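You operate a simulated robot arm through the tools that you are given. There is no shell and no other tool. Be economical: measure what you need, move in short steps, check, and stop when the job is done.

Carry out the task below with a simulated two-armed robot. There is one attempt and no reset: what you move stays moved.

TASK
Rub-test the cap in the tester by the card, then box it.
Fine: counter to nought first, the card's weight in the cup; a whole print is GOOD, a smeared one HOLD. Set down upright: what you pick out.

Only the result counts: the job must be done as asked and must still hold three seconds after the hand-in. Knocking over, shifting, dropping, spilling or breaking anything else fails it. A push-on lid holds only when it is set on centred and level and pressed home; a screw cap is set on level and turned clockwise until tight.

THE ROBOT
Two 7-joint arms with three-finger grippers on one trunk, on a base that drives. Base frame: it is fixed to the floor where the robot stands at the start and does not move with it; the origin is under the middle of the robot, x ahead of it, y to its left, z up. Lengths are in mm, angles in rad, forces in N, time in s.
The left shoulder is at the start at [30, 124, 1033], the right one opposite. With the tool pointing down near the work surface each hand reaches from about 100 to 780 mm from the robot's upright axis, wherever it stands, measured 20 degrees to its own side. Places, roughly: inside of the GOOD box [500, -500, 800]; inside of the HOLD box [500, -700, 800]; pad socket [500, -100, 900]; reset button [700, -100, 800]; rub card [900, -300, 900]; rub pad (3x3x6 cm) [500, -100, 900]; slide of the rub tester [500, -100, 900]; weight cup [600, -100, 900]. Payload 2.2 kg a hand.
The tool frame of a hand sits at the grasp point between the pads (the TCP): z along the fingers, y along the line on which they close. The tips reach 28 mm beyond it. Largest opening 102 mm; the body of the gripper starts 71 mm behind the TCP.
Orientation is told as [roll, pitch, yaw] about the base's x, y, z axes, in that order, counted from this pose: with the fingers straight down and closing along the base's y, the tool's x points along the base's -x, its y along +y and its z along -z.

THE INTERFACE
- The arms move only by the tool nudge_tool. It takes "left_commands", "right_commands" or both (then of equal length, played together; a hand with none holds still); each is a list that holds one entry, the list of rows, each a list of 7 numbers: the shift along the tool's x, y, z in mm, then the turn, a rotation vector about the tool's x, y, z in rad, then the opening in per cent of the stroke, from 0 (shut) to 100 (fully open). In form: [[[dx, dy, dz, wx, wy, wz, jaw], ...]]. A call has 1 to 12 rows; each row is the pose to reach, as a shift and turn from the pose commanded when the call began, along the tool's axes at that moment. A row lasts 0.2 s, in which the tool goes at most 50 mm and 0.15 rad; a call with a longer step from one row to the next is refused whole, and so is a gripper value outside its range. A pose out of reach is approached as far as the arm can. The call stops where the force on the tool passes 40 N (or 10 N more than at its start, if that is more) or the arm is blocked; 0.2 s more then pass. Each finger halts on what it meets, pressing with about 23 N; the grip force reading is that of the motor and also rises with nothing between the fingers. The clock runs only during rows and for 0.2 s after the last one: add rows that repeat a pose to give the fingers time. The reply holds the time, the measured pose of the TCP, the force on the tool along the base axes, the opening and the grip force, in the units named above and with some noise, with the torque about the TCP (base axes, N m) and any sound that the robot's microphone picked up.
- Cameras (640 x 400 px; columns grow to the right, rows downward): "scene" is now at [44.7, 5.1, 1744.8]; the picture's right is [0.07, -1.00, -0.00], its down [-0.79, -0.05, -0.61] and it looks along [0.61, 0.04, -0.79] (base axes); focal length 261 px, centre (320, 200). "left" rides on the left gripper at [72, 38, -86] in its tool frame; the picture's right is [-0.46, 0.89, 0.00], its down [-0.60, -0.32, -0.73] and it looks along [-0.65, -0.34, 0.68] (tool axes); focal length 256 px, centre (320, 200). "right" rides on the right gripper at [69, 44, -86] in its tool frame; the picture's right is [-0.53, 0.85, 0.00], its down [-0.58, -0.36, -0.73] and it looks along [-0.62, -0.39, 0.68] (tool axes); focal length 256 px, centre (320, 200). There is no depth. A picture from a camera that has moved, and an enlarged one, comes with that camera's place and axes in the base frame and with its lens.
- capture(camera): a new picture of that camera. The clock stands still meanwhile.
- raise_lower(by): slides the trunk up (or, below 0, down) by that many mm; the arms and the scene camera ride with it, the base frame stays. It gives what a move gives, with no picture.
- roll_base(legs): drives the robot by 1 to 6 legs, each [ahead, left, turn to the left] in mm, mm and rad, along the robot's own axes; the way and the turn of a leg run together, so that a leg with both is an arc; at most 1500 mm and 3.142 rad a leg. The arms and the cameras ride along, it lands a little off, and it stops where it bumps. It gives what a move gives.
- pan_tilt(pan, tilt): turns the head with the scene camera to pan (to the left, within 2.496 rad either way) and tilt (down, from -0.506 to 1.204), counted from straight ahead of the robot. It gives what a move gives.
- inspect(camera, box): a new picture of the part [left, top, right, bottom] of that camera's present view, enlarged. The clock stands still meanwhile.
- close_job(): hands the job in; it is judged then, once.

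Go step by step. Nothing tells you exact positions but the pictures and the camera data: compare them with the known pose of the tool, close in by small moves and look again before you grip or let go. The budget is 120 turns and 88 pictures, counting those below and the enlarged ones. Unless the task says otherwise, let go and move clear before handing in, and close with one line.

The tools are called after "Emit:" as a command line: name --argument value ..., lists and objects as JSON in quotes. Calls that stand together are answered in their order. nudge_tool: Moves the arms, as the interface text tells. Its arguments: {"type":"object","properties":{"left_commands":{"type":"array"},"right_commands":{"type":"array"}},"required":[]} The other tools are called the same way: raise_lower (by) slides the trunk up or down; roll_base (legs) drives the base; pan_tilt (pan, tilt) turns the head that bears the scene camera; capture (camera) takes a picture; inspect (camera, box) takes an enlarged picture of a part of a camera's view; close_job () hands the job in.

At the start:

```text
time: 0.0
left_position: [493.4, 14.2, 1167.2]
left_orientation: [0.001, 0.0, -0.001]
left_contact_force: [0.5, -0.2, -0.1]
left_moment: [-0.02, 0.02, 0.04]
left_gripper_width: 102.1
left_grasp_force: 0.1
right_position: [336.2, -419.5, 1153.8]
right_orientation: [0.0, 0.0, 0.001]
right_contact_force: [0.7, -0.1, -0.4]
right_moment: [-0.03, 0.0, 0.01]
right_gripper_width: 102.1
right_grasp_force: 0.0
trunk travel left (down, up): [-275.0, 265.0]
robot x, y, heading: [-0.2, 0.5, 0.002]
head pan, tilt: [0.068, 0.915]
```

scene: 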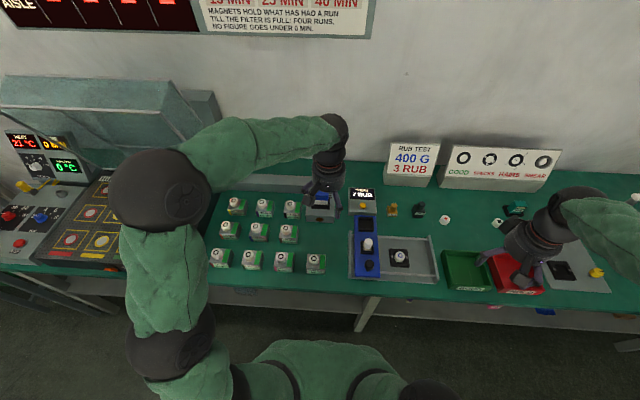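
right: 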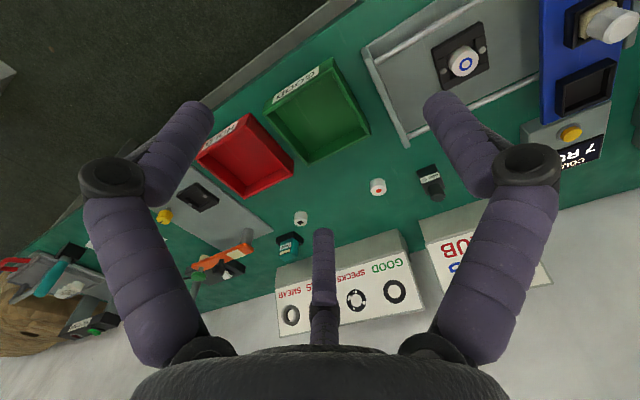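
left: 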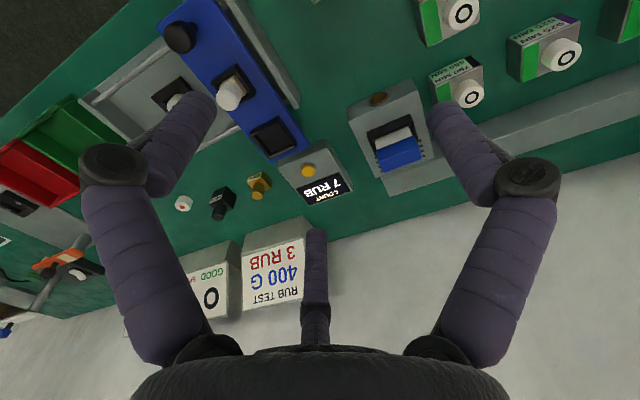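

I see the tester (blue slide, grey tray with a cap in a nest), counter reading 7, weights, card and boxes. I'll look closer at the card and the tester.

Emit:
inspect --camera "scene" --box '[340, 130, 480, 290]'

Emit:
inspect --camera "scene" --box '[430, 130, 630, 300]'

Emit:
inspect --camera "left" --box '[80, 0, 360, 240]'

Emit:
inspect --camera "right" --box '[360, 0, 640, 240]'

```text
2.50 times, centred on (410, 210) of scene
camera zoom: at [44.7, 5.1, 1744.8], right [0.07, -1.0, 0.0], down [-0.79, -0.05, -0.61], along [0.61, 0.04, -0.79], focal length 653 px, centre (95, 175)
```

zoom: 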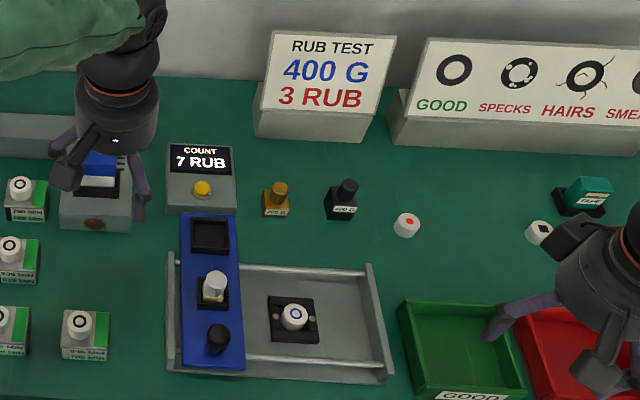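

```text
2.35 times, centred on (530, 215) of scene
camera zoom: at [44.7, 5.1, 1744.8], right [0.07, -1.0, 0.0], down [-0.79, -0.05, -0.61], along [0.61, 0.04, -0.79], focal length 614 px, centre (-174, 165)
```

zoom: 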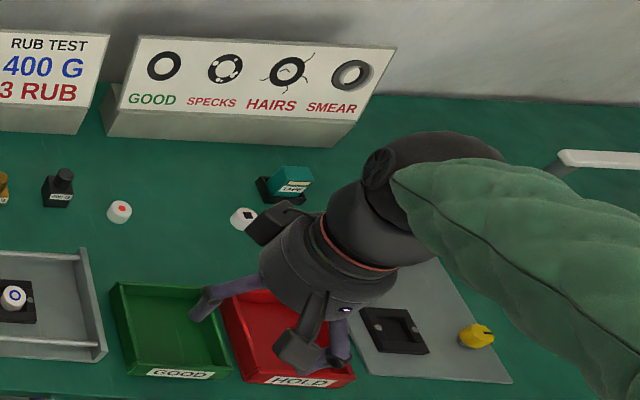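

```text
1.67 times, centred on (220, 120) of left
camera zoom: at [420.8, 51.9, 1253.3], right [0.46, 0.89, 0.0], down [0.6, -0.32, 0.73], along [0.65, -0.34, -0.68], focal length 427 px, centre (487, 333)
```

zoom: 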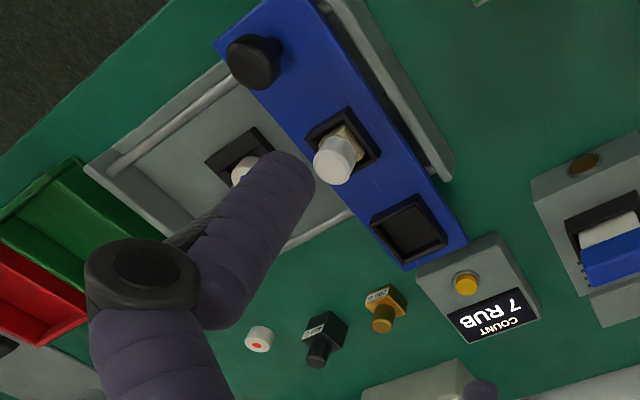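

```text
1.67 times, centred on (500, 120) of right
camera zoom: at [267.0, -375.5, 1240.1], right [0.53, 0.85, 0.0], down [0.58, -0.36, 0.73], along [0.62, -0.39, -0.68], focal length 427 px, centre (20, 333)
```

zoom: 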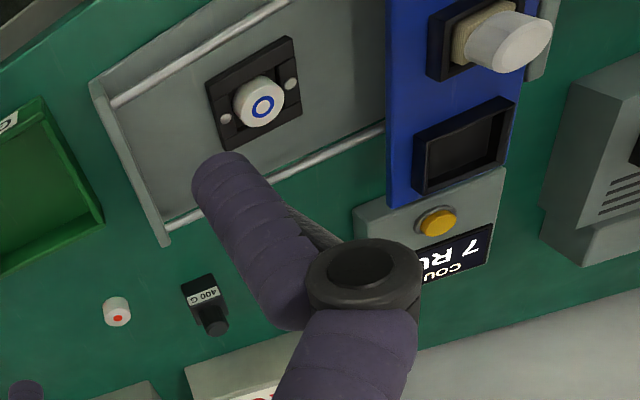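

The card asks for 400 g and 3 rubs; the counter reads 7, the black weight is 400 G at about (710,-362), the reset button at about (712,-129,856). I'll drive a little forward for reach, then look again.

Emit:
roll_base --legs '[[60, 0, 0]]'

```text
time: 1.0
left_position: [556.6, 13.7, 1167.0]
left_orientation: [-0.001, 0.002, 0.0]
left_contact_force: [0.4, 0.3, -0.4]
left_moment: [-0.01, 0.05, 0.01]
left_gripper_width: 101.9
left_grasp_force: 0.1
right_position: [397.9, -419.4, 1153.7]
right_orientation: [0.0, 0.001, 0.001]
right_contact_force: [0.6, -1.1, -0.5]
right_moment: [0.03, 0.07, 0.0]
right_gripper_width: 102.0
right_grasp_force: 0.0
trunk travel left (down, up): [-275.0, 265.0]
robot x, y, heading: [62.9, 2.7, -0.005]
head pan, tilt: [0.068, 0.915]
```

Drove to x≈63. Now the left hand, closed, goes above the reset button.

Emit:
nudge_tool --left_commands '[[[-21, -21, 26, 0, 0, 0, 50], [-42, -42, 52, 0, 0, 0, 0], [-63, -63, 78, 0, 0, 0, 0], [-84, -84, 104, 0, 0, 0, 0], [-105, -105, 130, 0, 0, 0, 0], [-126, -126, 156, 0, 0, 0, 0], [-143, -143, 182, 0, 0, 0, 0], [-143, -143, 207, 0, 0, 0, 0]]]'

Emit:
capture --camera "left"

Emit:
capture --camera "scene"

```text
time: 2.8
left_position: [695.2, -129.5, 958.9]
left_orientation: [-0.002, 0.0, -0.001]
left_contact_force: [0.1, 0.4, 0.7]
left_moment: [-0.03, 0.03, 0.01]
left_gripper_width: 2.3
left_grasp_force: 22.8
right_position: [397.1, -418.7, 1154.0]
right_orientation: [0.001, -0.001, 0.0]
right_contact_force: [0.6, 0.3, -0.5]
right_moment: [0.0, 0.0, -0.02]
right_gripper_width: 102.0
right_grasp_force: 0.0
trunk travel left (down, up): [-275.0, 265.0]
robot x, y, heading: [60.5, -1.3, 0.002]
head pan, tilt: [0.068, 0.915]
```

```text
80 pictures are left
camera left: at [623.0, -91.2, 1045.4], right [0.46, 0.89, 0.0], down [0.6, -0.32, 0.73], along [0.65, -0.34, -0.68], focal length 256 px, centre (320, 200)
```

left: 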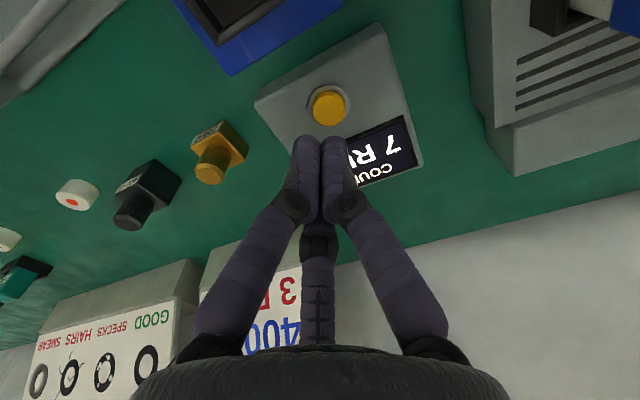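

```text
79 pictures are left
camera scene: at [104.8, 5.4, 1744.8], right [0.07, -1.0, 0.0], down [-0.79, -0.05, -0.61], along [0.61, 0.04, -0.79], focal length 261 px, centre (320, 200)
```

scene: 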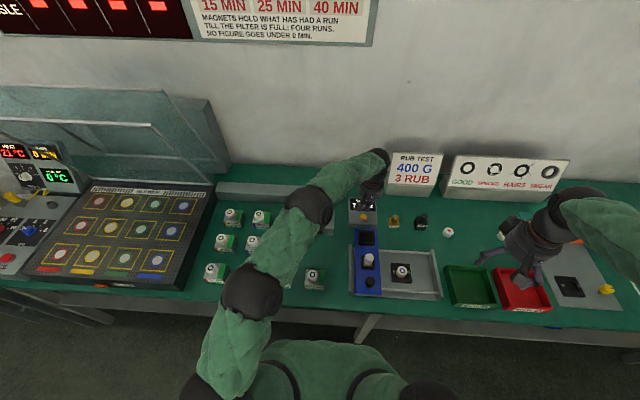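

The button sits at about (713,-130,856). I move forward 18 mm and press down gently, then back up.

Emit:
nudge_tool --left_commands '[[[-18, -1, 0, 0, 0, 0, 0], [-18, -1, 40, 0, 0, 0, 0], [-18, -1, 66, 0, 0, 0, 0], [-18, -1, 72, 0, 0, 0, 0], [-18, -1, 75, 0, 0, 0, 0], [-18, -1, 78, 0, 0, 0, 0], [-18, -1, 80, 0, 0, 0, 0], [-18, -1, 66, 0, 0, 0, 0], [-18, -1, 30, 0, 0, 0, 0]]]'

Emit:
capture --camera "left"

```text
time: 4.8
left_position: [713.9, -129.3, 929.1]
left_orientation: [0.002, 0.003, 0.001]
left_contact_force: [-0.5, -0.5, -1.0]
left_moment: [-0.02, -0.02, -0.01]
left_gripper_width: 2.2
left_grasp_force: 23.3
right_position: [397.0, -419.4, 1153.9]
right_orientation: [0.0, -0.001, -0.001]
right_contact_force: [0.8, 0.0, -0.5]
right_moment: [0.01, 0.01, 0.0]
right_gripper_width: 101.9
right_grasp_force: 0.1
trunk travel left (down, up): [-275.0, 265.0]
robot x, y, heading: [59.0, -2.0, 0.0]
head pan, tilt: [0.068, 0.915]
```

```text
78 pictures are left
camera left: at [640.7, -91.8, 1015.4], right [0.47, 0.89, 0.0], down [0.6, -0.32, 0.73], along [0.65, -0.34, -0.68], focal length 256 px, centre (320, 200)
```

left: 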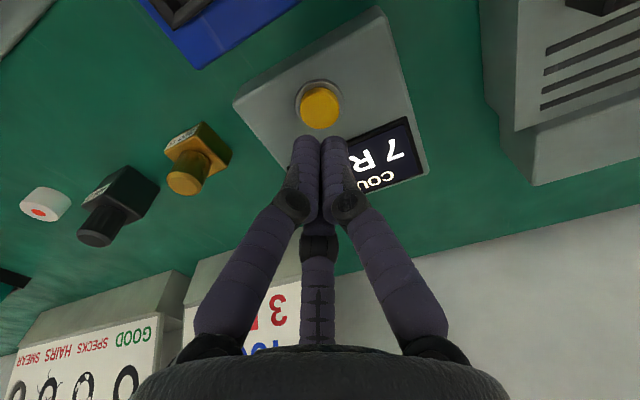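

No click yet, counter still 7; I press deeper.

Emit:
nudge_tool --left_commands '[[[0, 0, 40, 0, 0, 0, 0], [0, 0, 50, 0, 0, 0, 0], [0, 0, 53, 0, 0, 0, 0], [0, 0, 56, 0, 0, 0, 0], [0, 0, 58, 0, 0, 0, 0], [0, 0, 60, 0, 0, 0, 0], [0, 0, 60, 0, 0, 0, 0]]]'

Emit:
capture --camera "left"

```text
time: 6.4
left_position: [714.3, -128.6, 870.1]
left_orientation: [0.001, 0.001, 0.001]
left_contact_force: [0.3, -0.6, 2.1]
left_moment: [-0.01, -0.04, 0.0]
left_gripper_width: 2.0
left_grasp_force: 23.0
right_position: [397.4, -418.8, 1153.3]
right_orientation: [0.0, 0.0, 0.0]
right_contact_force: [-0.1, 0.6, -0.7]
right_moment: [0.03, -0.02, -0.01]
right_gripper_width: 101.7
right_grasp_force: 0.1
trunk travel left (down, up): [-275.0, 265.0]
robot x, y, heading: [60.6, -1.1, -0.003]
head pan, tilt: [0.068, 0.915]
heard: click
```

```text
77 pictures are left
camera left: at [641.8, -91.9, 956.3], right [0.46, 0.89, 0.0], down [0.6, -0.32, 0.73], along [0.65, -0.34, -0.68], focal length 256 px, centre (320, 200)
```

left: 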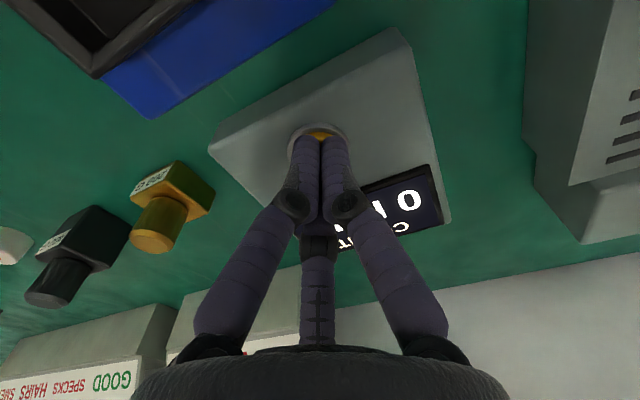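

Counter is 0 now. I retract the left hand up and aside, and send the right hand above the 400 g weight.

Emit:
nudge_tool --left_commands '[[[0, 0, -50, 0, 0, 0, 0], [0, 0, -100, 0, 0, 0, 0], [0, 0, -150, 0, 0, 0, 0], [0, 0, -200, 0, 0, 0, 0], [20, 35, -220, 0, 0, 0, 0], [50, 70, -230, 0, 0, 0, 0], [80, 105, -240, 0, 0, 0, 0], [110, 140, -240, 0, 0, 0, 0], [140, 175, -240, 0, 0, 0, 0], [170, 210, -240, 0, 0, 0, 0]]]'

Emit:
nudge_tool --right_commands '[[[-45, 8, 10, 0, 0, 0, 100], [-90, 16, 20, 0, 0, 0, 100], [-135, 24, 40, 0, 0, 0, 100], [-180, 32, 60, 0, 0, 0, 100], [-225, 40, 80, 0, 0, 0, 80], [-268, 48, 95, 0, 0, 0, 60], [-295, 57, 110, 0, 0, 0, 60], [-295, 57, 140, 0, 0, 0, 60], [-295, 57, 170, 0, 0, 0, 60]]]'

Emit:
capture --camera "right"

Emit:
capture --camera "scene"

```text
time: 8.6
left_position: [543.9, 80.5, 1109.5]
left_orientation: [0.001, 0.001, 0.0]
left_contact_force: [0.0, 0.1, 0.4]
left_moment: [0.01, -0.05, 0.02]
left_gripper_width: 2.2
left_grasp_force: 23.3
right_position: [396.3, -417.6, 1154.7]
right_orientation: [0.0, 0.0, 0.001]
right_contact_force: [0.0, 1.0, -0.5]
right_moment: [0.0, -0.02, -0.04]
right_gripper_width: 102.0
right_grasp_force: 0.1
trunk travel left (down, up): [-275.0, 265.0]
robot x, y, heading: [59.2, 1.0, -0.002]
head pan, tilt: [0.068, 0.915]
```

```text
time: 10.6
left_position: [546.6, 79.6, 1108.8]
left_orientation: [0.001, 0.002, -0.001]
left_contact_force: [0.0, -1.0, 0.1]
left_moment: [0.01, 0.0, 0.01]
left_gripper_width: 2.1
left_grasp_force: 22.7
right_position: [692.4, -361.8, 982.8]
right_orientation: [-0.001, 0.0, 0.0]
right_contact_force: [0.0, 0.9, -0.6]
right_moment: [0.03, -0.01, 0.0]
right_gripper_width: 61.2
right_grasp_force: 0.2
trunk travel left (down, up): [-275.0, 265.0]
robot x, y, heading: [54.0, -0.7, -0.0]
head pan, tilt: [0.068, 0.915]
```

```text
76 pictures are left
camera right: at [622.8, -318.6, 1069.3], right [0.53, 0.85, 0.0], down [0.58, -0.36, 0.73], along [0.62, -0.39, -0.68], focal length 256 px, centre (320, 200)
```

right: 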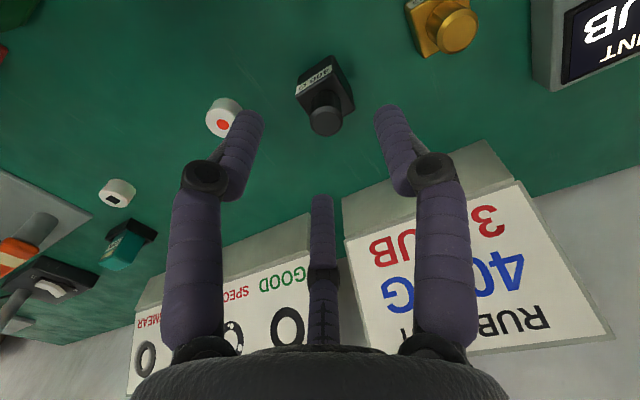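

```text
75 pictures are left
camera scene: at [105.7, 5.0, 1744.7], right [0.07, -1.0, 0.0], down [-0.79, -0.05, -0.61], along [0.61, 0.04, -0.79], focal length 261 px, centre (320, 200)
```

scene: 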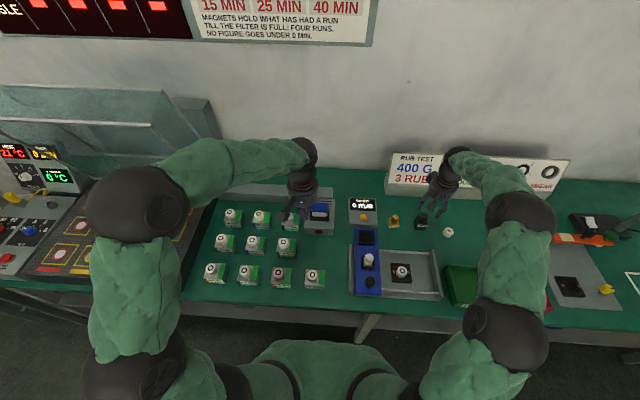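

The weight's knob looks to be at about (717,-371), top near z 880. I move over it and look again.

Emit:
nudge_tool --right_commands '[[[-25, -9, 10, 0, 0, 0, 60], [-25, -9, 50, 0, 0, 0, 60]]]'

Emit:
capture --camera "right"

Emit:
inspect --camera "scene" --box '[360, 160, 480, 260]'

```text
time: 11.2
left_position: [546.6, 79.0, 1109.8]
left_orientation: [0.0, 0.0, -0.001]
left_contact_force: [0.1, 0.1, 0.1]
left_moment: [0.03, -0.03, 0.03]
left_gripper_width: 2.2
left_grasp_force: 22.5
right_position: [717.8, -370.7, 933.5]
right_orientation: [-0.001, -0.002, 0.0]
right_contact_force: [0.1, 0.2, 0.0]
right_moment: [0.02, 0.02, -0.03]
right_gripper_width: 61.2
right_grasp_force: 0.1
trunk travel left (down, up): [-275.0, 265.0]
robot x, y, heading: [58.6, 1.6, -0.004]
head pan, tilt: [0.068, 0.915]
```

```text
74 pictures are left
camera right: at [648.2, -328.1, 1020.4], right [0.53, 0.84, 0.0], down [0.58, -0.36, 0.73], along [0.62, -0.39, -0.68], focal length 256 px, centre (320, 200)
```

right: 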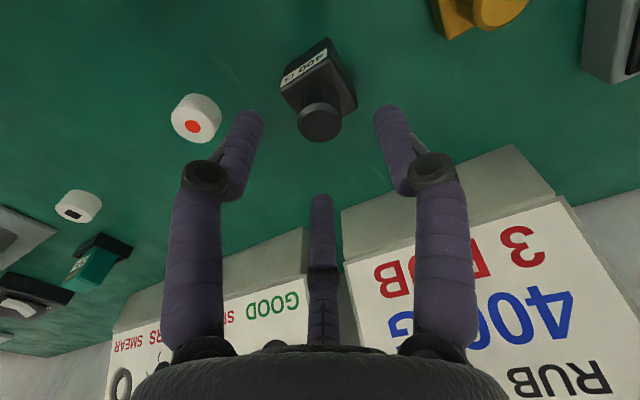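

```text
4.00 times, centred on (420, 210) of scene
camera zoom: at [104.6, 4.8, 1744.8], right [0.07, -1.0, 0.0], down [-0.79, -0.05, -0.61], along [0.61, 0.04, -0.79], focal length 1044 px, centre (-80, 160)
```

zoom: 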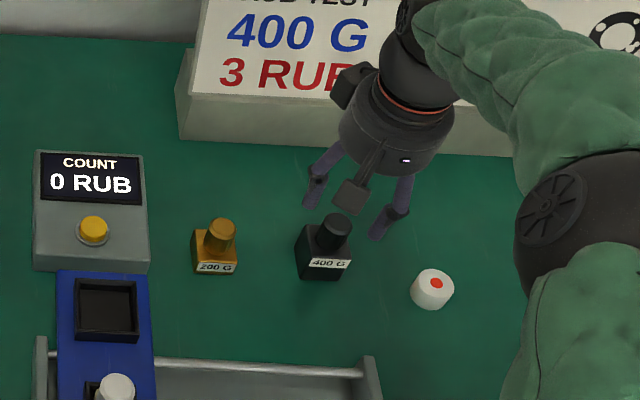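

The hand is centred over the knob. I descend so the tips overlap the knob, then close.

Emit:
nudge_tool --right_commands '[[[0, 0, 30, 0, 0, 0, 60], [0, 0, 40, 0, 0, 0, 60], [0, 0, 44, 0, 0, 0, 60], [0, 0, 44, 0, 0, 0, 60]]]'

Emit:
inspect --camera "scene" --box '[390, 180, 450, 240]'

Emit:
capture --camera "right"

```text
time: 12.2
left_position: [544.8, 80.3, 1109.9]
left_orientation: [0.001, -0.001, -0.001]
left_contact_force: [-1.2, 0.0, -0.1]
left_moment: [0.02, 0.0, 0.01]
left_gripper_width: 1.9
left_grasp_force: 22.4
right_position: [716.7, -371.1, 889.5]
right_orientation: [-0.001, -0.001, -0.001]
right_contact_force: [-0.4, -0.3, 0.5]
right_moment: [0.03, 0.03, 0.02]
right_gripper_width: 61.1
right_grasp_force: 0.1
trunk travel left (down, up): [-275.0, 265.0]
robot x, y, heading: [62.2, 0.8, -0.006]
head pan, tilt: [0.068, 0.915]
```

```text
6.67 times, centred on (420, 210) of scene
camera zoom: at [104.5, 5.3, 1744.8], right [0.07, -1.0, 0.0], down [-0.79, -0.05, -0.61], along [0.61, 0.04, -0.79], focal length 1741 px, centre (-347, 133)
```

zoom: 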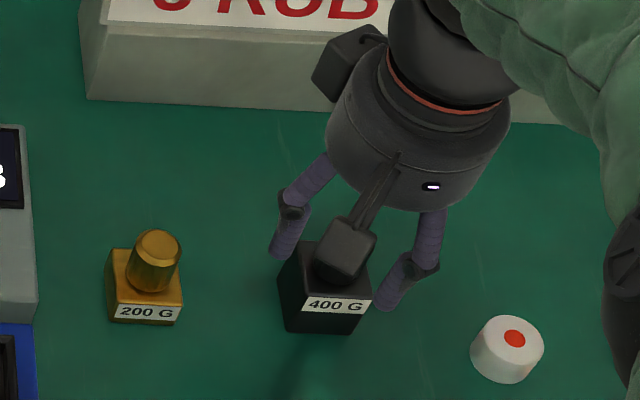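

```text
71 pictures are left
camera right: at [647.2, -327.6, 976.0], right [0.53, 0.85, 0.0], down [0.58, -0.36, 0.73], along [0.62, -0.39, -0.68], focal length 256 px, centre (320, 200)
```

right: 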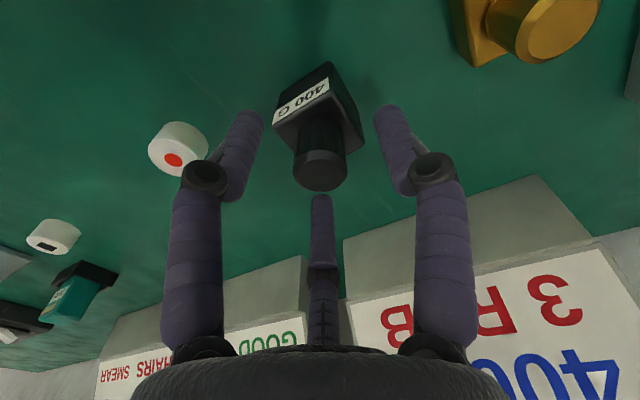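

Knob top is ~z 880, tips at ~861, just over the body. Closing on the knob and lifting slightly.

Emit:
nudge_tool --right_commands '[[[0, 0, 0, 0, 0, 0, 30], [0, 0, 0, 0, 0, 0, 10], [0, 0, 0, 0, 0, 0, 5], [0, 0, 0, 0, 0, 0, 5], [0, 0, -10, 0, 0, 0, 5], [0, 0, -30, 0, 0, 0, 5]]]'

Emit:
capture --camera "right"

```text
time: 13.6
left_position: [545.0, 80.2, 1110.3]
left_orientation: [-0.001, -0.001, -0.001]
left_contact_force: [-0.3, 0.2, 0.5]
left_moment: [0.0, -0.02, -0.02]
left_gripper_width: 2.1
left_grasp_force: 22.9
right_position: [716.3, -369.2, 918.8]
right_orientation: [0.001, 0.001, -0.001]
right_contact_force: [0.4, 0.3, -0.4]
right_moment: [-0.02, 0.03, -0.02]
right_gripper_width: 28.5
right_grasp_force: 0.1
trunk travel left (down, up): [-275.0, 265.0]
robot x, y, heading: [58.3, -0.9, 0.0]
head pan, tilt: [0.068, 0.915]
```

```text
70 pictures are left
camera right: at [646.5, -326.4, 1006.2], right [0.53, 0.85, 0.0], down [0.58, -0.36, 0.73], along [0.62, -0.39, -0.68], focal length 256 px, centre (320, 200)
```

right: 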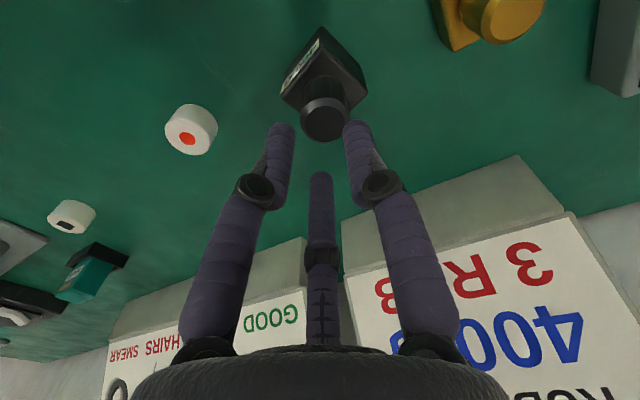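

The grip reads no force; the weight doesn't seem to be lifted. I check in the scene view.

Emit:
inspect --camera "scene" --box '[390, 180, 450, 240]'

Emit:
inspect --camera "right" --box '[220, 20, 420, 180]'

```text
6.67 times, centred on (420, 210) of scene
camera zoom: at [104.1, 5.5, 1744.8], right [0.07, -1.0, 0.0], down [-0.79, -0.05, -0.61], along [0.61, 0.04, -0.79], focal length 1741 px, centre (-347, 133)
```

zoom: 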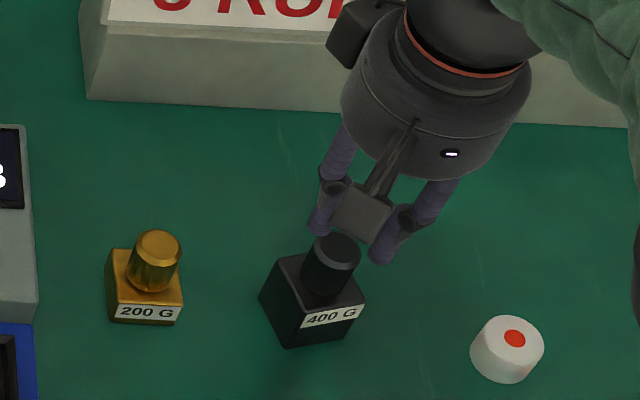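

```text
2.50 times, centred on (320, 100) of right
camera zoom: at [646.5, -326.4, 1006.2], right [0.53, 0.85, 0.0], down [0.58, -0.36, 0.73], along [0.62, -0.39, -0.68], focal length 640 px, centre (320, 450)
```

zoom: 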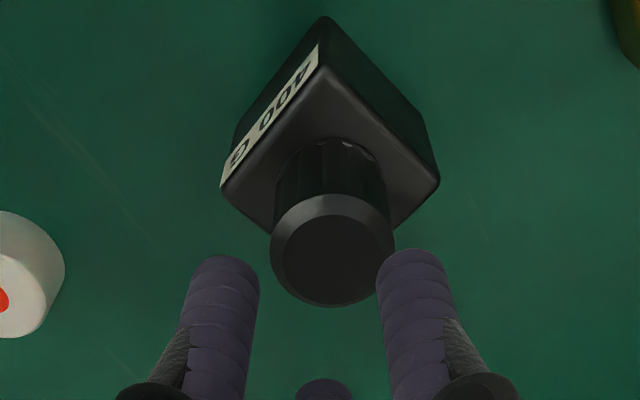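

The knob was squeezed out sideways: its top is really near z 888 and the knob now stands at about (703.5,-358.5), the weight turned roughly 20° CCW. The fingers visibly close along a line ~30° off base y. I rise, open, and recentre.

Emit:
nudge_tool --right_commands '[[[0, 0, -15, 0, 0, 0, 60], [13, 10, -15, 0, 0, 0, 60], [13, 10, 0, 0, 0, 0, 60], [13, 10, 15, 0, 0, 0, 60]]]'

Emit:
capture --camera "right"

Emit:
inspect --camera "scene" --box '[390, 180, 450, 240]'

```text
time: 14.6
left_position: [545.9, 79.3, 1109.9]
left_orientation: [-0.002, 0.0, 0.001]
left_contact_force: [0.9, -0.1, 0.1]
left_moment: [-0.02, 0.01, 0.01]
left_gripper_width: 2.2
left_grasp_force: 22.9
right_position: [703.5, -360.1, 904.8]
right_orientation: [-0.001, 0.001, -0.001]
right_contact_force: [-0.1, 0.4, 0.0]
right_moment: [-0.02, 0.0, 0.01]
right_gripper_width: 61.1
right_grasp_force: 0.2
trunk travel left (down, up): [-275.0, 265.0]
robot x, y, heading: [58.8, -0.0, -0.005]
head pan, tilt: [0.068, 0.915]
```

```text
67 pictures are left
camera right: at [633.9, -316.9, 990.7], right [0.53, 0.85, 0.0], down [0.58, -0.36, 0.73], along [0.62, -0.39, -0.68], focal length 256 px, centre (320, 200)
```

right: 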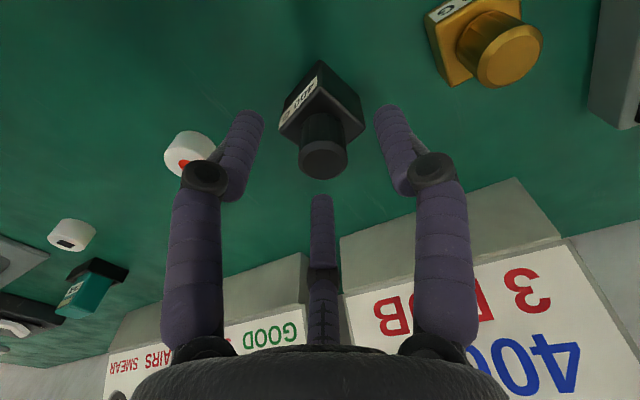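

```text
6.67 times, centred on (420, 210) of scene
camera zoom: at [104.8, 5.2, 1744.8], right [0.07, -1.0, 0.0], down [-0.79, -0.05, -0.61], along [0.61, 0.04, -0.79], focal length 1741 px, centre (-347, 133)
```

zoom: 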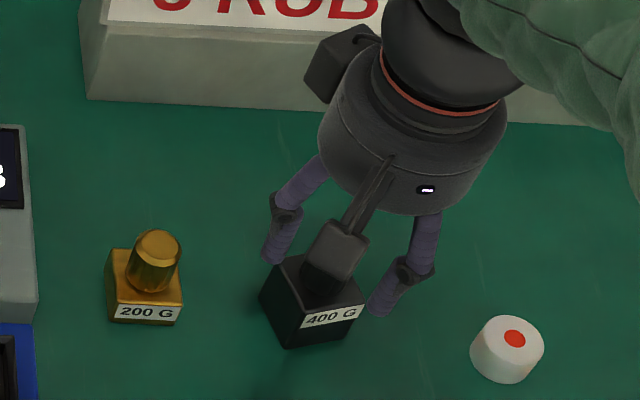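

Now well centred over the knob. Descending 20 mm and closing.

Emit:
nudge_tool --right_commands '[[[0, 0, 12, 0, 0, 0, 60], [0, 0, 19, 0, 0, 0, 60], [0, 0, 19, 0, 0, 0, 30], [0, 0, 19, 0, 0, 0, 10], [0, 0, 19, 0, 0, 0, 5], [0, 0, 19, 0, 0, 0, 5]]]'

Emit:
capture --camera "right"

```text
time: 16.0
left_position: [544.9, 79.1, 1110.1]
left_orientation: [-0.001, 0.0, 0.001]
left_contact_force: [-0.6, 0.6, 0.2]
left_moment: [-0.02, 0.01, 0.0]
left_gripper_width: 2.1
left_grasp_force: 23.2
right_position: [704.1, -360.8, 886.3]
right_orientation: [0.0, -0.001, -0.001]
right_contact_force: [2.0, -0.8, 0.6]
right_moment: [-0.04, -0.08, -0.01]
right_gripper_width: 26.5
right_grasp_force: 23.0
trunk travel left (down, up): [-275.0, 265.0]
robot x, y, heading: [63.8, 1.5, 0.002]
head pan, tilt: [0.068, 0.915]
```

```text
65 pictures are left
camera right: at [634.0, -317.5, 971.9], right [0.53, 0.85, 0.0], down [0.58, -0.36, 0.73], along [0.62, -0.39, -0.68], focal length 256 px, centre (320, 200)
```

right: 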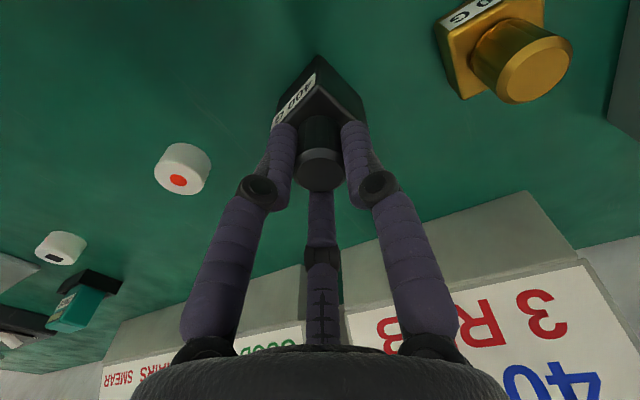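

Firm grip (23 N, 26.5 mm). I lift 100 mm and carry it toward a point above the weight cup, estimated at (603,-136, rim 877), turning it back to square on the way.

Emit:
nudge_tool --right_commands '[[[0, 0, -20, 0, 0, 0, 5], [0, 0, -60, 0, 0, 0, 5], [0, 0, -100, 0, 0, 0, 5], [14, 32, -100, 0, 0, 0.09, 5], [30, 67, -100, 0, 0, 0.18, 5], [46, 102, -100, 0, 0, 0.27, 5], [62, 137, -100, 0, 0, 0.36, 5], [78, 172, -100, 0, 0, 0.36, 5], [94, 207, -100, 0, 0, 0.36, 5], [101, 224, -100, 0, 0, 0.36, 5], [101, 224, -100, 0, 0, 0.36, 5]]]'

Emit:
capture --camera "right"

Emit:
inspect --camera "scene" --box '[330, 180, 450, 300]'

```text
time: 18.4
left_position: [544.7, 80.4, 1109.2]
left_orientation: [0.0, -0.001, 0.001]
left_contact_force: [-0.7, 0.0, 0.4]
left_moment: [0.02, 0.01, 0.01]
left_gripper_width: 2.4
left_grasp_force: 23.0
right_position: [601.2, -136.2, 985.9]
right_orientation: [0.002, 0.004, -0.359]
right_contact_force: [0.5, -0.2, -4.1]
right_moment: [0.01, 0.03, 0.0]
right_gripper_width: 26.4
right_grasp_force: 23.1
trunk travel left (down, up): [-275.0, 265.0]
robot x, y, heading: [57.6, 1.6, -0.002]
head pan, tilt: [0.068, 0.915]
```

```text
64 pictures are left
camera right: at [552.3, -72.0, 1072.3], right [0.8, 0.6, 0.0], down [0.41, -0.54, 0.73], along [0.44, -0.58, -0.68], focal length 256 px, centre (320, 200)
```

right: 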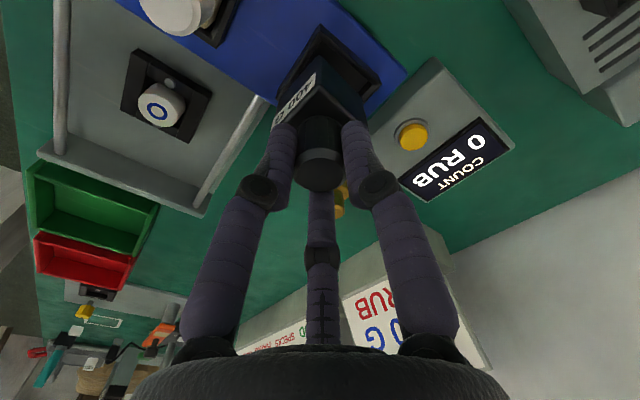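

```text
3.33 times, centred on (390, 240) of scene
camera zoom: at [105.2, 4.9, 1744.7], right [0.07, -1.0, 0.0], down [-0.79, -0.05, -0.61], along [0.61, 0.04, -0.79], focal length 870 px, centre (87, 67)
```

zoom: 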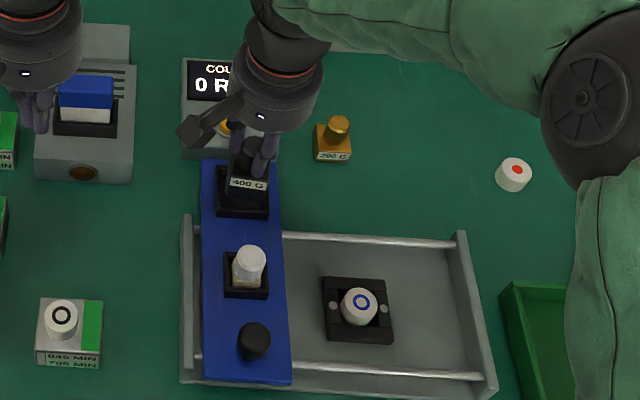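

Weight is held above the cup. I zoom in to compare its angle and position with the cup.

Emit:
inspect --camera "scene" --box '[380, 215, 420, 245]'

Emit:
inspect --camera "right" --box '[220, 0, 420, 200]'

Emit:
inspect --camera "scene" --box '[355, 220, 400, 260]'

```text
13.33 times, centred on (400, 230) of scene
camera zoom: at [105.2, 4.9, 1744.7], right [0.07, -1.0, 0.0], down [-0.79, -0.05, -0.61], along [0.61, 0.04, -0.79], focal length 3482 px, centre (-747, -200)
```

zoom: 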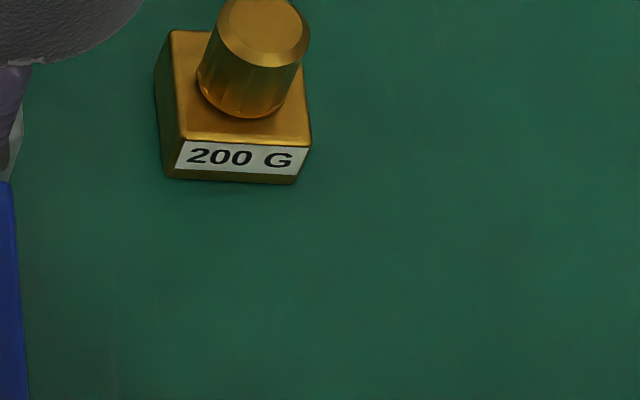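

```text
2.00 times, centred on (320, 100) of right
camera zoom: at [552.3, -72.0, 1072.3], right [0.8, 0.6, 0.0], down [0.41, -0.54, 0.73], along [0.44, -0.58, -0.68], focal length 512 px, centre (320, 400)
```

zoom: 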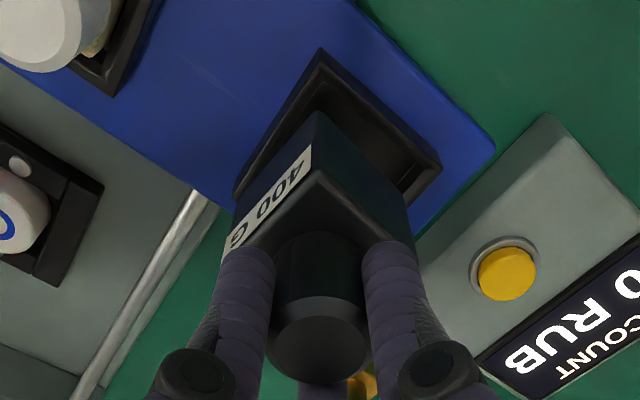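

```text
10.00 times, centred on (378, 240) of scene
camera zoom: at [105.2, 4.9, 1744.7], right [0.07, -1.0, 0.0], down [-0.79, -0.05, -0.61], along [0.61, 0.04, -0.79], focal length 2611 px, centre (-255, -200)
```

zoom: 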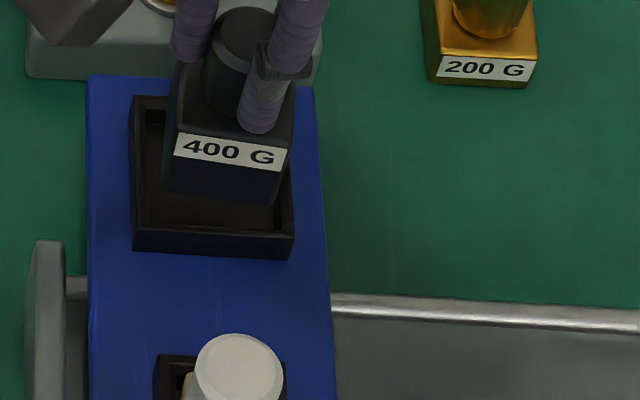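

The weight is turned about 0.12 rad too far and sits ~7 mm short of the cup centre (607,-135.5). I correct and lower 28 mm, then check.

Emit:
nudge_tool --right_commands '[[[-7, 0, 0, 0, 0, -0.06, 5], [-7, 0, 14, 0, 0, -0.12, 5], [-7, 0, 28, 0, 0, -0.12, 5], [-7, 0, 28, 0, 0, -0.12, 5]]]'

Emit:
inspect --camera "right" --box '[220, 0, 420, 200]'

Emit:
inspect --camera "scene" --box '[350, 215, 395, 255]'

```text
time: 19.4
left_position: [544.6, 79.8, 1109.8]
left_orientation: [0.0, 0.0, -0.002]
left_contact_force: [-0.5, 0.0, -0.4]
left_moment: [0.01, -0.04, -0.03]
left_gripper_width: 2.0
left_grasp_force: 22.8
right_position: [610.0, -138.7, 957.4]
right_orientation: [0.0, 0.0, -0.238]
right_contact_force: [0.5, 0.2, -3.9]
right_moment: [0.01, 0.0, -0.02]
right_gripper_width: 26.4
right_grasp_force: 23.1
trunk travel left (down, up): [-275.0, 265.0]
robot x, y, heading: [56.0, -4.1, -0.001]
head pan, tilt: [0.068, 0.915]
```

```text
2.00 times, centred on (320, 100) of right
camera zoom: at [551.4, -81.0, 1044.0], right [0.72, 0.69, 0.0], down [0.47, -0.49, 0.73], along [0.51, -0.53, -0.68], focal length 512 px, centre (320, 400)
```

zoom: 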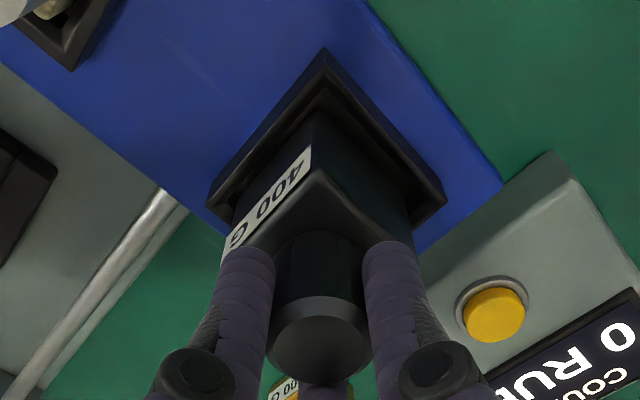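

```text
10.00 times, centred on (372, 235) of scene
camera zoom: at [104.9, 5.2, 1744.8], right [0.07, -1.0, 0.0], down [-0.79, -0.05, -0.61], along [0.61, 0.04, -0.79], focal length 2611 px, centre (-205, -150)
```

zoom: 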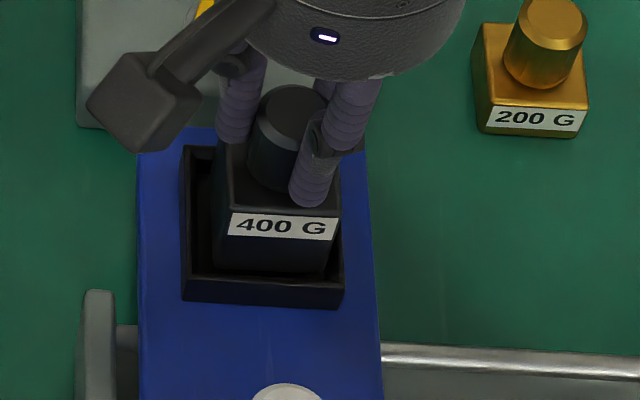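

Aligned and centred within a millimetre or two. I lower in small steps.

Emit:
nudge_tool --right_commands '[[[-0.5, 0.8, 5, 0, 0, 0, 5], [-0.5, 0.8, 10, 0, 0, 0, 5], [-0.5, 0.8, 14, 0, 0, 0, 5], [-0.5, 0.8, 18, 0, 0, 0, 5], [-0.5, 0.8, 18, 0, 0, 0, 5]]]'

Emit:
inspect --camera "scene" --box '[350, 215, 395, 255]'

Emit:
inspect --camera "right" --box '[220, 0, 420, 200]'

```text
time: 20.6
left_position: [543.9, 79.6, 1110.5]
left_orientation: [-0.001, 0.0, -0.001]
left_contact_force: [-0.5, 0.6, 0.8]
left_moment: [0.04, 0.01, 0.0]
left_gripper_width: 2.2
left_grasp_force: 23.3
right_position: [609.9, -138.3, 942.2]
right_orientation: [0.002, -0.005, -0.241]
right_contact_force: [2.2, -0.2, 18.2]
right_moment: [-0.04, -0.05, 0.0]
right_gripper_width: 26.9
right_grasp_force: 23.4
trunk travel left (down, up): [-275.0, 265.0]
robot x, y, heading: [61.0, 4.6, 0.004]
head pan, tilt: [0.068, 0.915]
```

```text
10.00 times, centred on (372, 235) of scene
camera zoom: at [103.3, 5.6, 1744.9], right [0.07, -1.0, 0.0], down [-0.79, -0.05, -0.61], along [0.61, 0.04, -0.79], focal length 2611 px, centre (-205, -150)
```

zoom: 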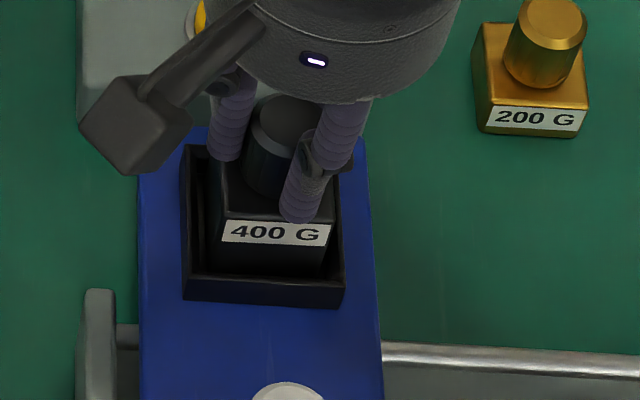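

```text
2.00 times, centred on (320, 100) of right
camera zoom: at [552.9, -79.9, 1027.6], right [0.72, 0.69, 0.0], down [0.47, -0.49, 0.73], along [0.51, -0.53, -0.68], focal length 512 px, centre (320, 400)
```

zoom: 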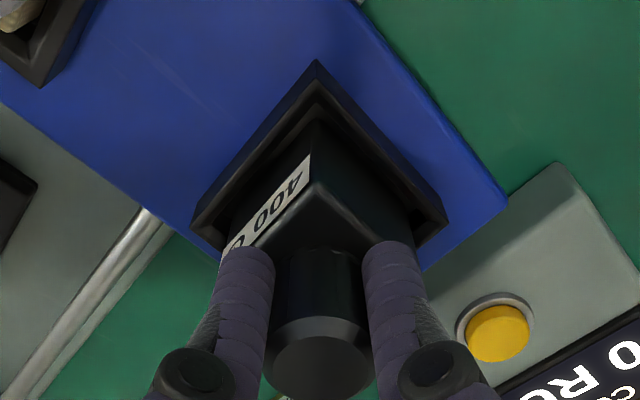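

It has settled with a clear contact force, and by the heights it's standing on the cup floor. I ease, open and rise.

Emit:
nudge_tool --right_commands '[[[0, 0, -2, 0, 0, 0, 5], [0, 0, -2, 0, 0, 0, 20], [0, 0, -2, 0, 0, 0, 45], [0, 0, -2, 0, 0, 0, 45], [0, 0, -20, 0, 0, 0, 45], [0, 0, -60, 0, 0, 0, 45], [0, 0, -100, 0, 0, 0, 45]]]'

Emit:
inspect --camera "scene" --box '[350, 215, 395, 255]'

Emit:
capture --camera "right"

```text
time: 22.2
left_position: [544.1, 80.2, 1109.8]
left_orientation: [0.0, 0.001, 0.0]
left_contact_force: [0.1, 0.0, -0.1]
left_moment: [0.03, 0.01, 0.01]
left_gripper_width: 1.9
left_grasp_force: 23.1
right_position: [609.8, -137.0, 1038.4]
right_orientation: [-0.002, 0.001, -0.237]
right_contact_force: [0.0, 0.8, 1.0]
right_moment: [-0.01, 0.0, 0.01]
right_gripper_width: 45.7
right_grasp_force: 0.0
trunk travel left (down, up): [-275.0, 265.0]
robot x, y, heading: [58.3, 0.3, 0.001]
head pan, tilt: [0.068, 0.915]
```

```text
10.00 times, centred on (372, 235) of scene
camera zoom: at [104.0, 5.4, 1744.8], right [0.07, -1.0, 0.0], down [-0.79, -0.05, -0.61], along [0.61, 0.04, -0.79], focal length 2611 px, centre (-205, -150)
```

zoom: 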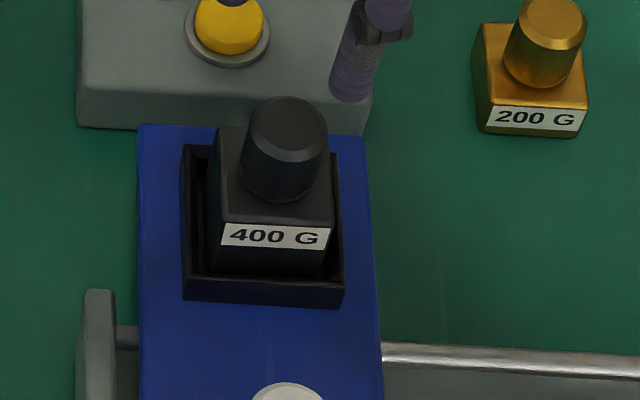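

```text
54 pictures are left
camera right: at [552.7, -78.8, 1125.2], right [0.72, 0.69, 0.0], down [0.47, -0.49, 0.73], along [0.51, -0.53, -0.68], focal length 256 px, centre (320, 200)
```

right: 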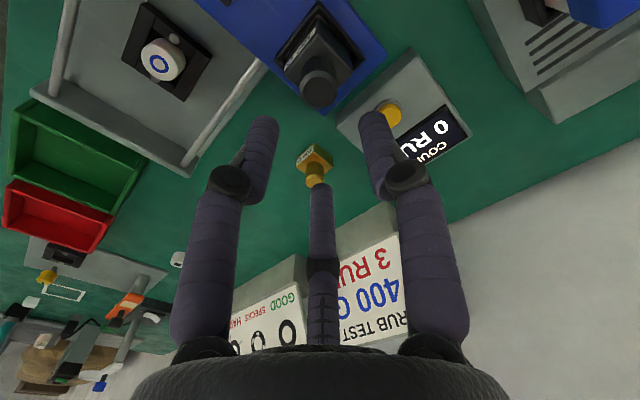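

The 400 g weight sits in the cup. Next the right hand goes above the slide's knob at the near end, about (428,-137).

Emit:
nudge_tool --right_commands '[[[44, -10, 0, 0, 0, -0.08, 60], [88, -21, 0, 0, 0, -0.16, 60], [132, -32, 10, 0, 0, -0.237, 60], [170, -41, 30, 0, 0, -0.237, 60], [177, -43, 50, 0, 0, -0.237, 60], [177, -43, 50, 0, 0, -0.237, 60]]]'

Emit:
capture --camera "right"

Emit:
inspect --camera "scene" --box '[340, 180, 460, 300]'

```text
time: 23.6
left_position: [545.5, 80.2, 1109.5]
left_orientation: [0.0, 0.0, -0.001]
left_contact_force: [-1.0, 0.9, -0.1]
left_moment: [0.0, -0.02, -0.01]
left_gripper_width: 2.4
left_grasp_force: 22.7
right_position: [426.6, -138.5, 990.4]
right_orientation: [0.0, -0.001, -0.003]
right_contact_force: [-0.3, -0.1, -0.3]
right_moment: [-0.01, -0.03, -0.02]
right_gripper_width: 61.3
right_grasp_force: 0.0
trunk travel left (down, up): [-275.0, 265.0]
robot x, y, heading: [59.8, -0.3, 0.0]
head pan, tilt: [0.068, 0.915]
```

```text
53 pictures are left
camera right: at [357.9, -94.7, 1076.7], right [0.54, 0.84, 0.0], down [0.58, -0.37, 0.73], along [0.62, -0.39, -0.68], focal length 256 px, centre (320, 200)
```

right: 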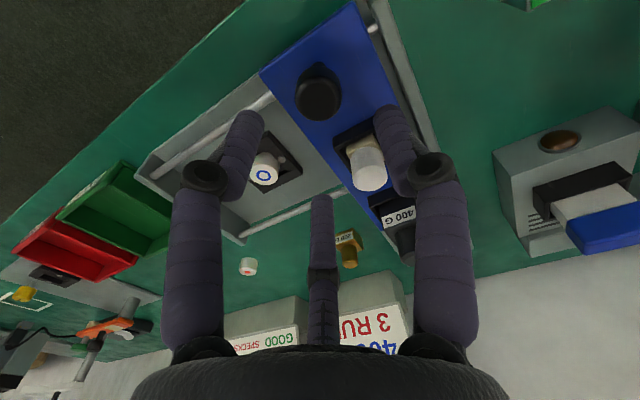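

```text
3.33 times, centred on (400, 240) of scene
camera zoom: at [104.2, 5.2, 1744.8], right [0.07, -1.0, 0.0], down [-0.79, -0.05, -0.61], along [0.61, 0.04, -0.79], focal length 870 px, centre (53, 67)
```

zoom: 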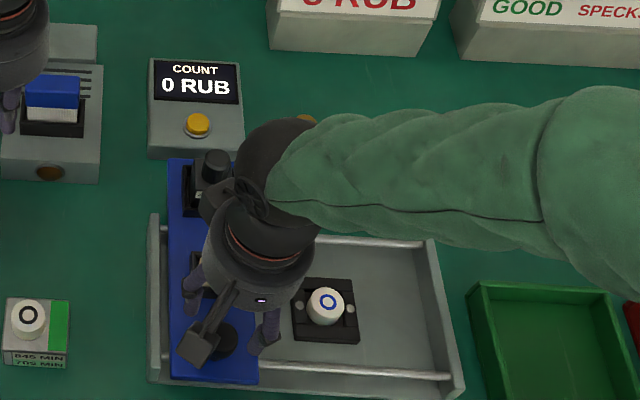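

Knob at about (428,-139), top ~z 900. I go down around it.

Emit:
nudge_tool --right_commands '[[[-1, 0, 40, 0, 0, 0, 65], [-1, 0, 70, 0, 0, 0, 65], [-1, 0, 82, 0, 0, 0, 65], [-1, 0, 82, 0, 0, 0, 65]]]'

Emit:
capture --camera "right"

```text
time: 24.6
left_position: [544.6, 80.0, 1110.0]
left_orientation: [0.001, 0.002, 0.0]
left_contact_force: [0.0, -0.3, -0.4]
left_moment: [-0.01, 0.02, 0.0]
left_gripper_width: 2.1
left_grasp_force: 23.0
right_position: [428.3, -139.4, 908.2]
right_orientation: [0.001, 0.0, -0.004]
right_contact_force: [-0.8, 0.5, 0.0]
right_moment: [0.0, -0.02, -0.03]
right_gripper_width: 66.3
right_grasp_force: 0.1
trunk travel left (down, up): [-275.0, 265.0]
robot x, y, heading: [59.2, -1.4, -0.003]
head pan, tilt: [0.068, 0.915]
```

```text
51 pictures are left
camera right: at [359.4, -95.0, 994.2], right [0.54, 0.84, 0.0], down [0.58, -0.37, 0.73], along [0.62, -0.39, -0.68], focal length 256 px, centre (320, 200)
```

right: 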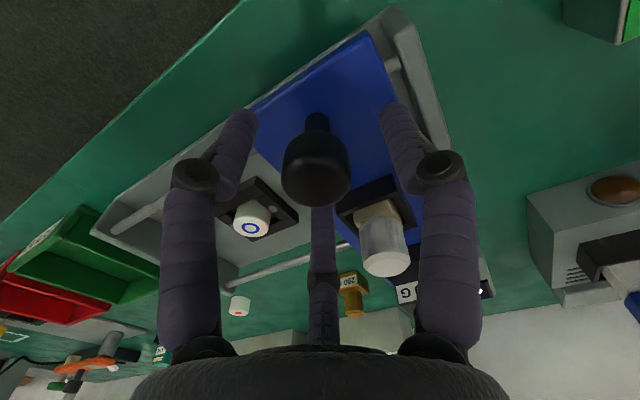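

The knob head is centred between the fingers. Lower 6 mm and close.

Emit:
nudge_tool --right_commands '[[[0, 0, 6, 0, 0, 0, 60], [0, 0, 6, 0, 0, 0, 40], [0, 0, 6, 0, 0, 0, 20], [0, 0, 6, 0, 0, 0, 15], [0, 0, 6, 0, 0, 0, 15]]]'

Emit:
capture --camera "right"

```text
time: 25.8
left_position: [545.2, 80.9, 1111.4]
left_orientation: [0.0, -0.001, 0.0]
left_contact_force: [0.2, 0.4, 1.2]
left_moment: [0.0, -0.02, -0.01]
left_gripper_width: 2.0
left_grasp_force: 23.1
right_position: [427.0, -138.5, 901.5]
right_orientation: [0.001, 0.004, -0.001]
right_contact_force: [-9.8, -3.6, -1.7]
right_moment: [-0.16, 0.31, -0.19]
right_gripper_width: 32.0
right_grasp_force: 44.6
trunk travel left (down, up): [-275.0, 265.0]
robot x, y, heading: [58.1, -1.6, 0.0]
head pan, tilt: [0.068, 0.915]
```

```text
50 pictures are left
camera right: at [357.4, -95.2, 987.8], right [0.54, 0.84, 0.0], down [0.58, -0.37, 0.73], along [0.61, -0.39, -0.68], focal length 256 px, centre (320, 200)
```

right: 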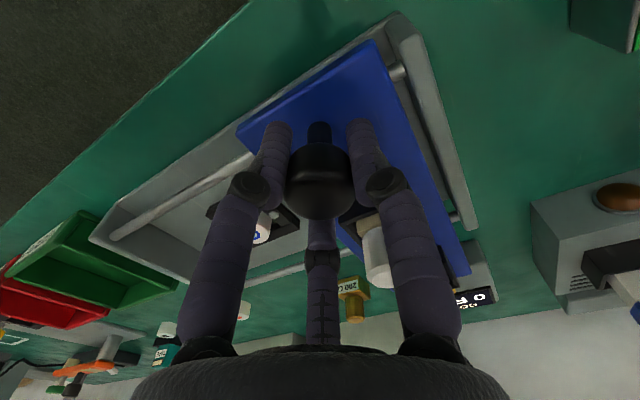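

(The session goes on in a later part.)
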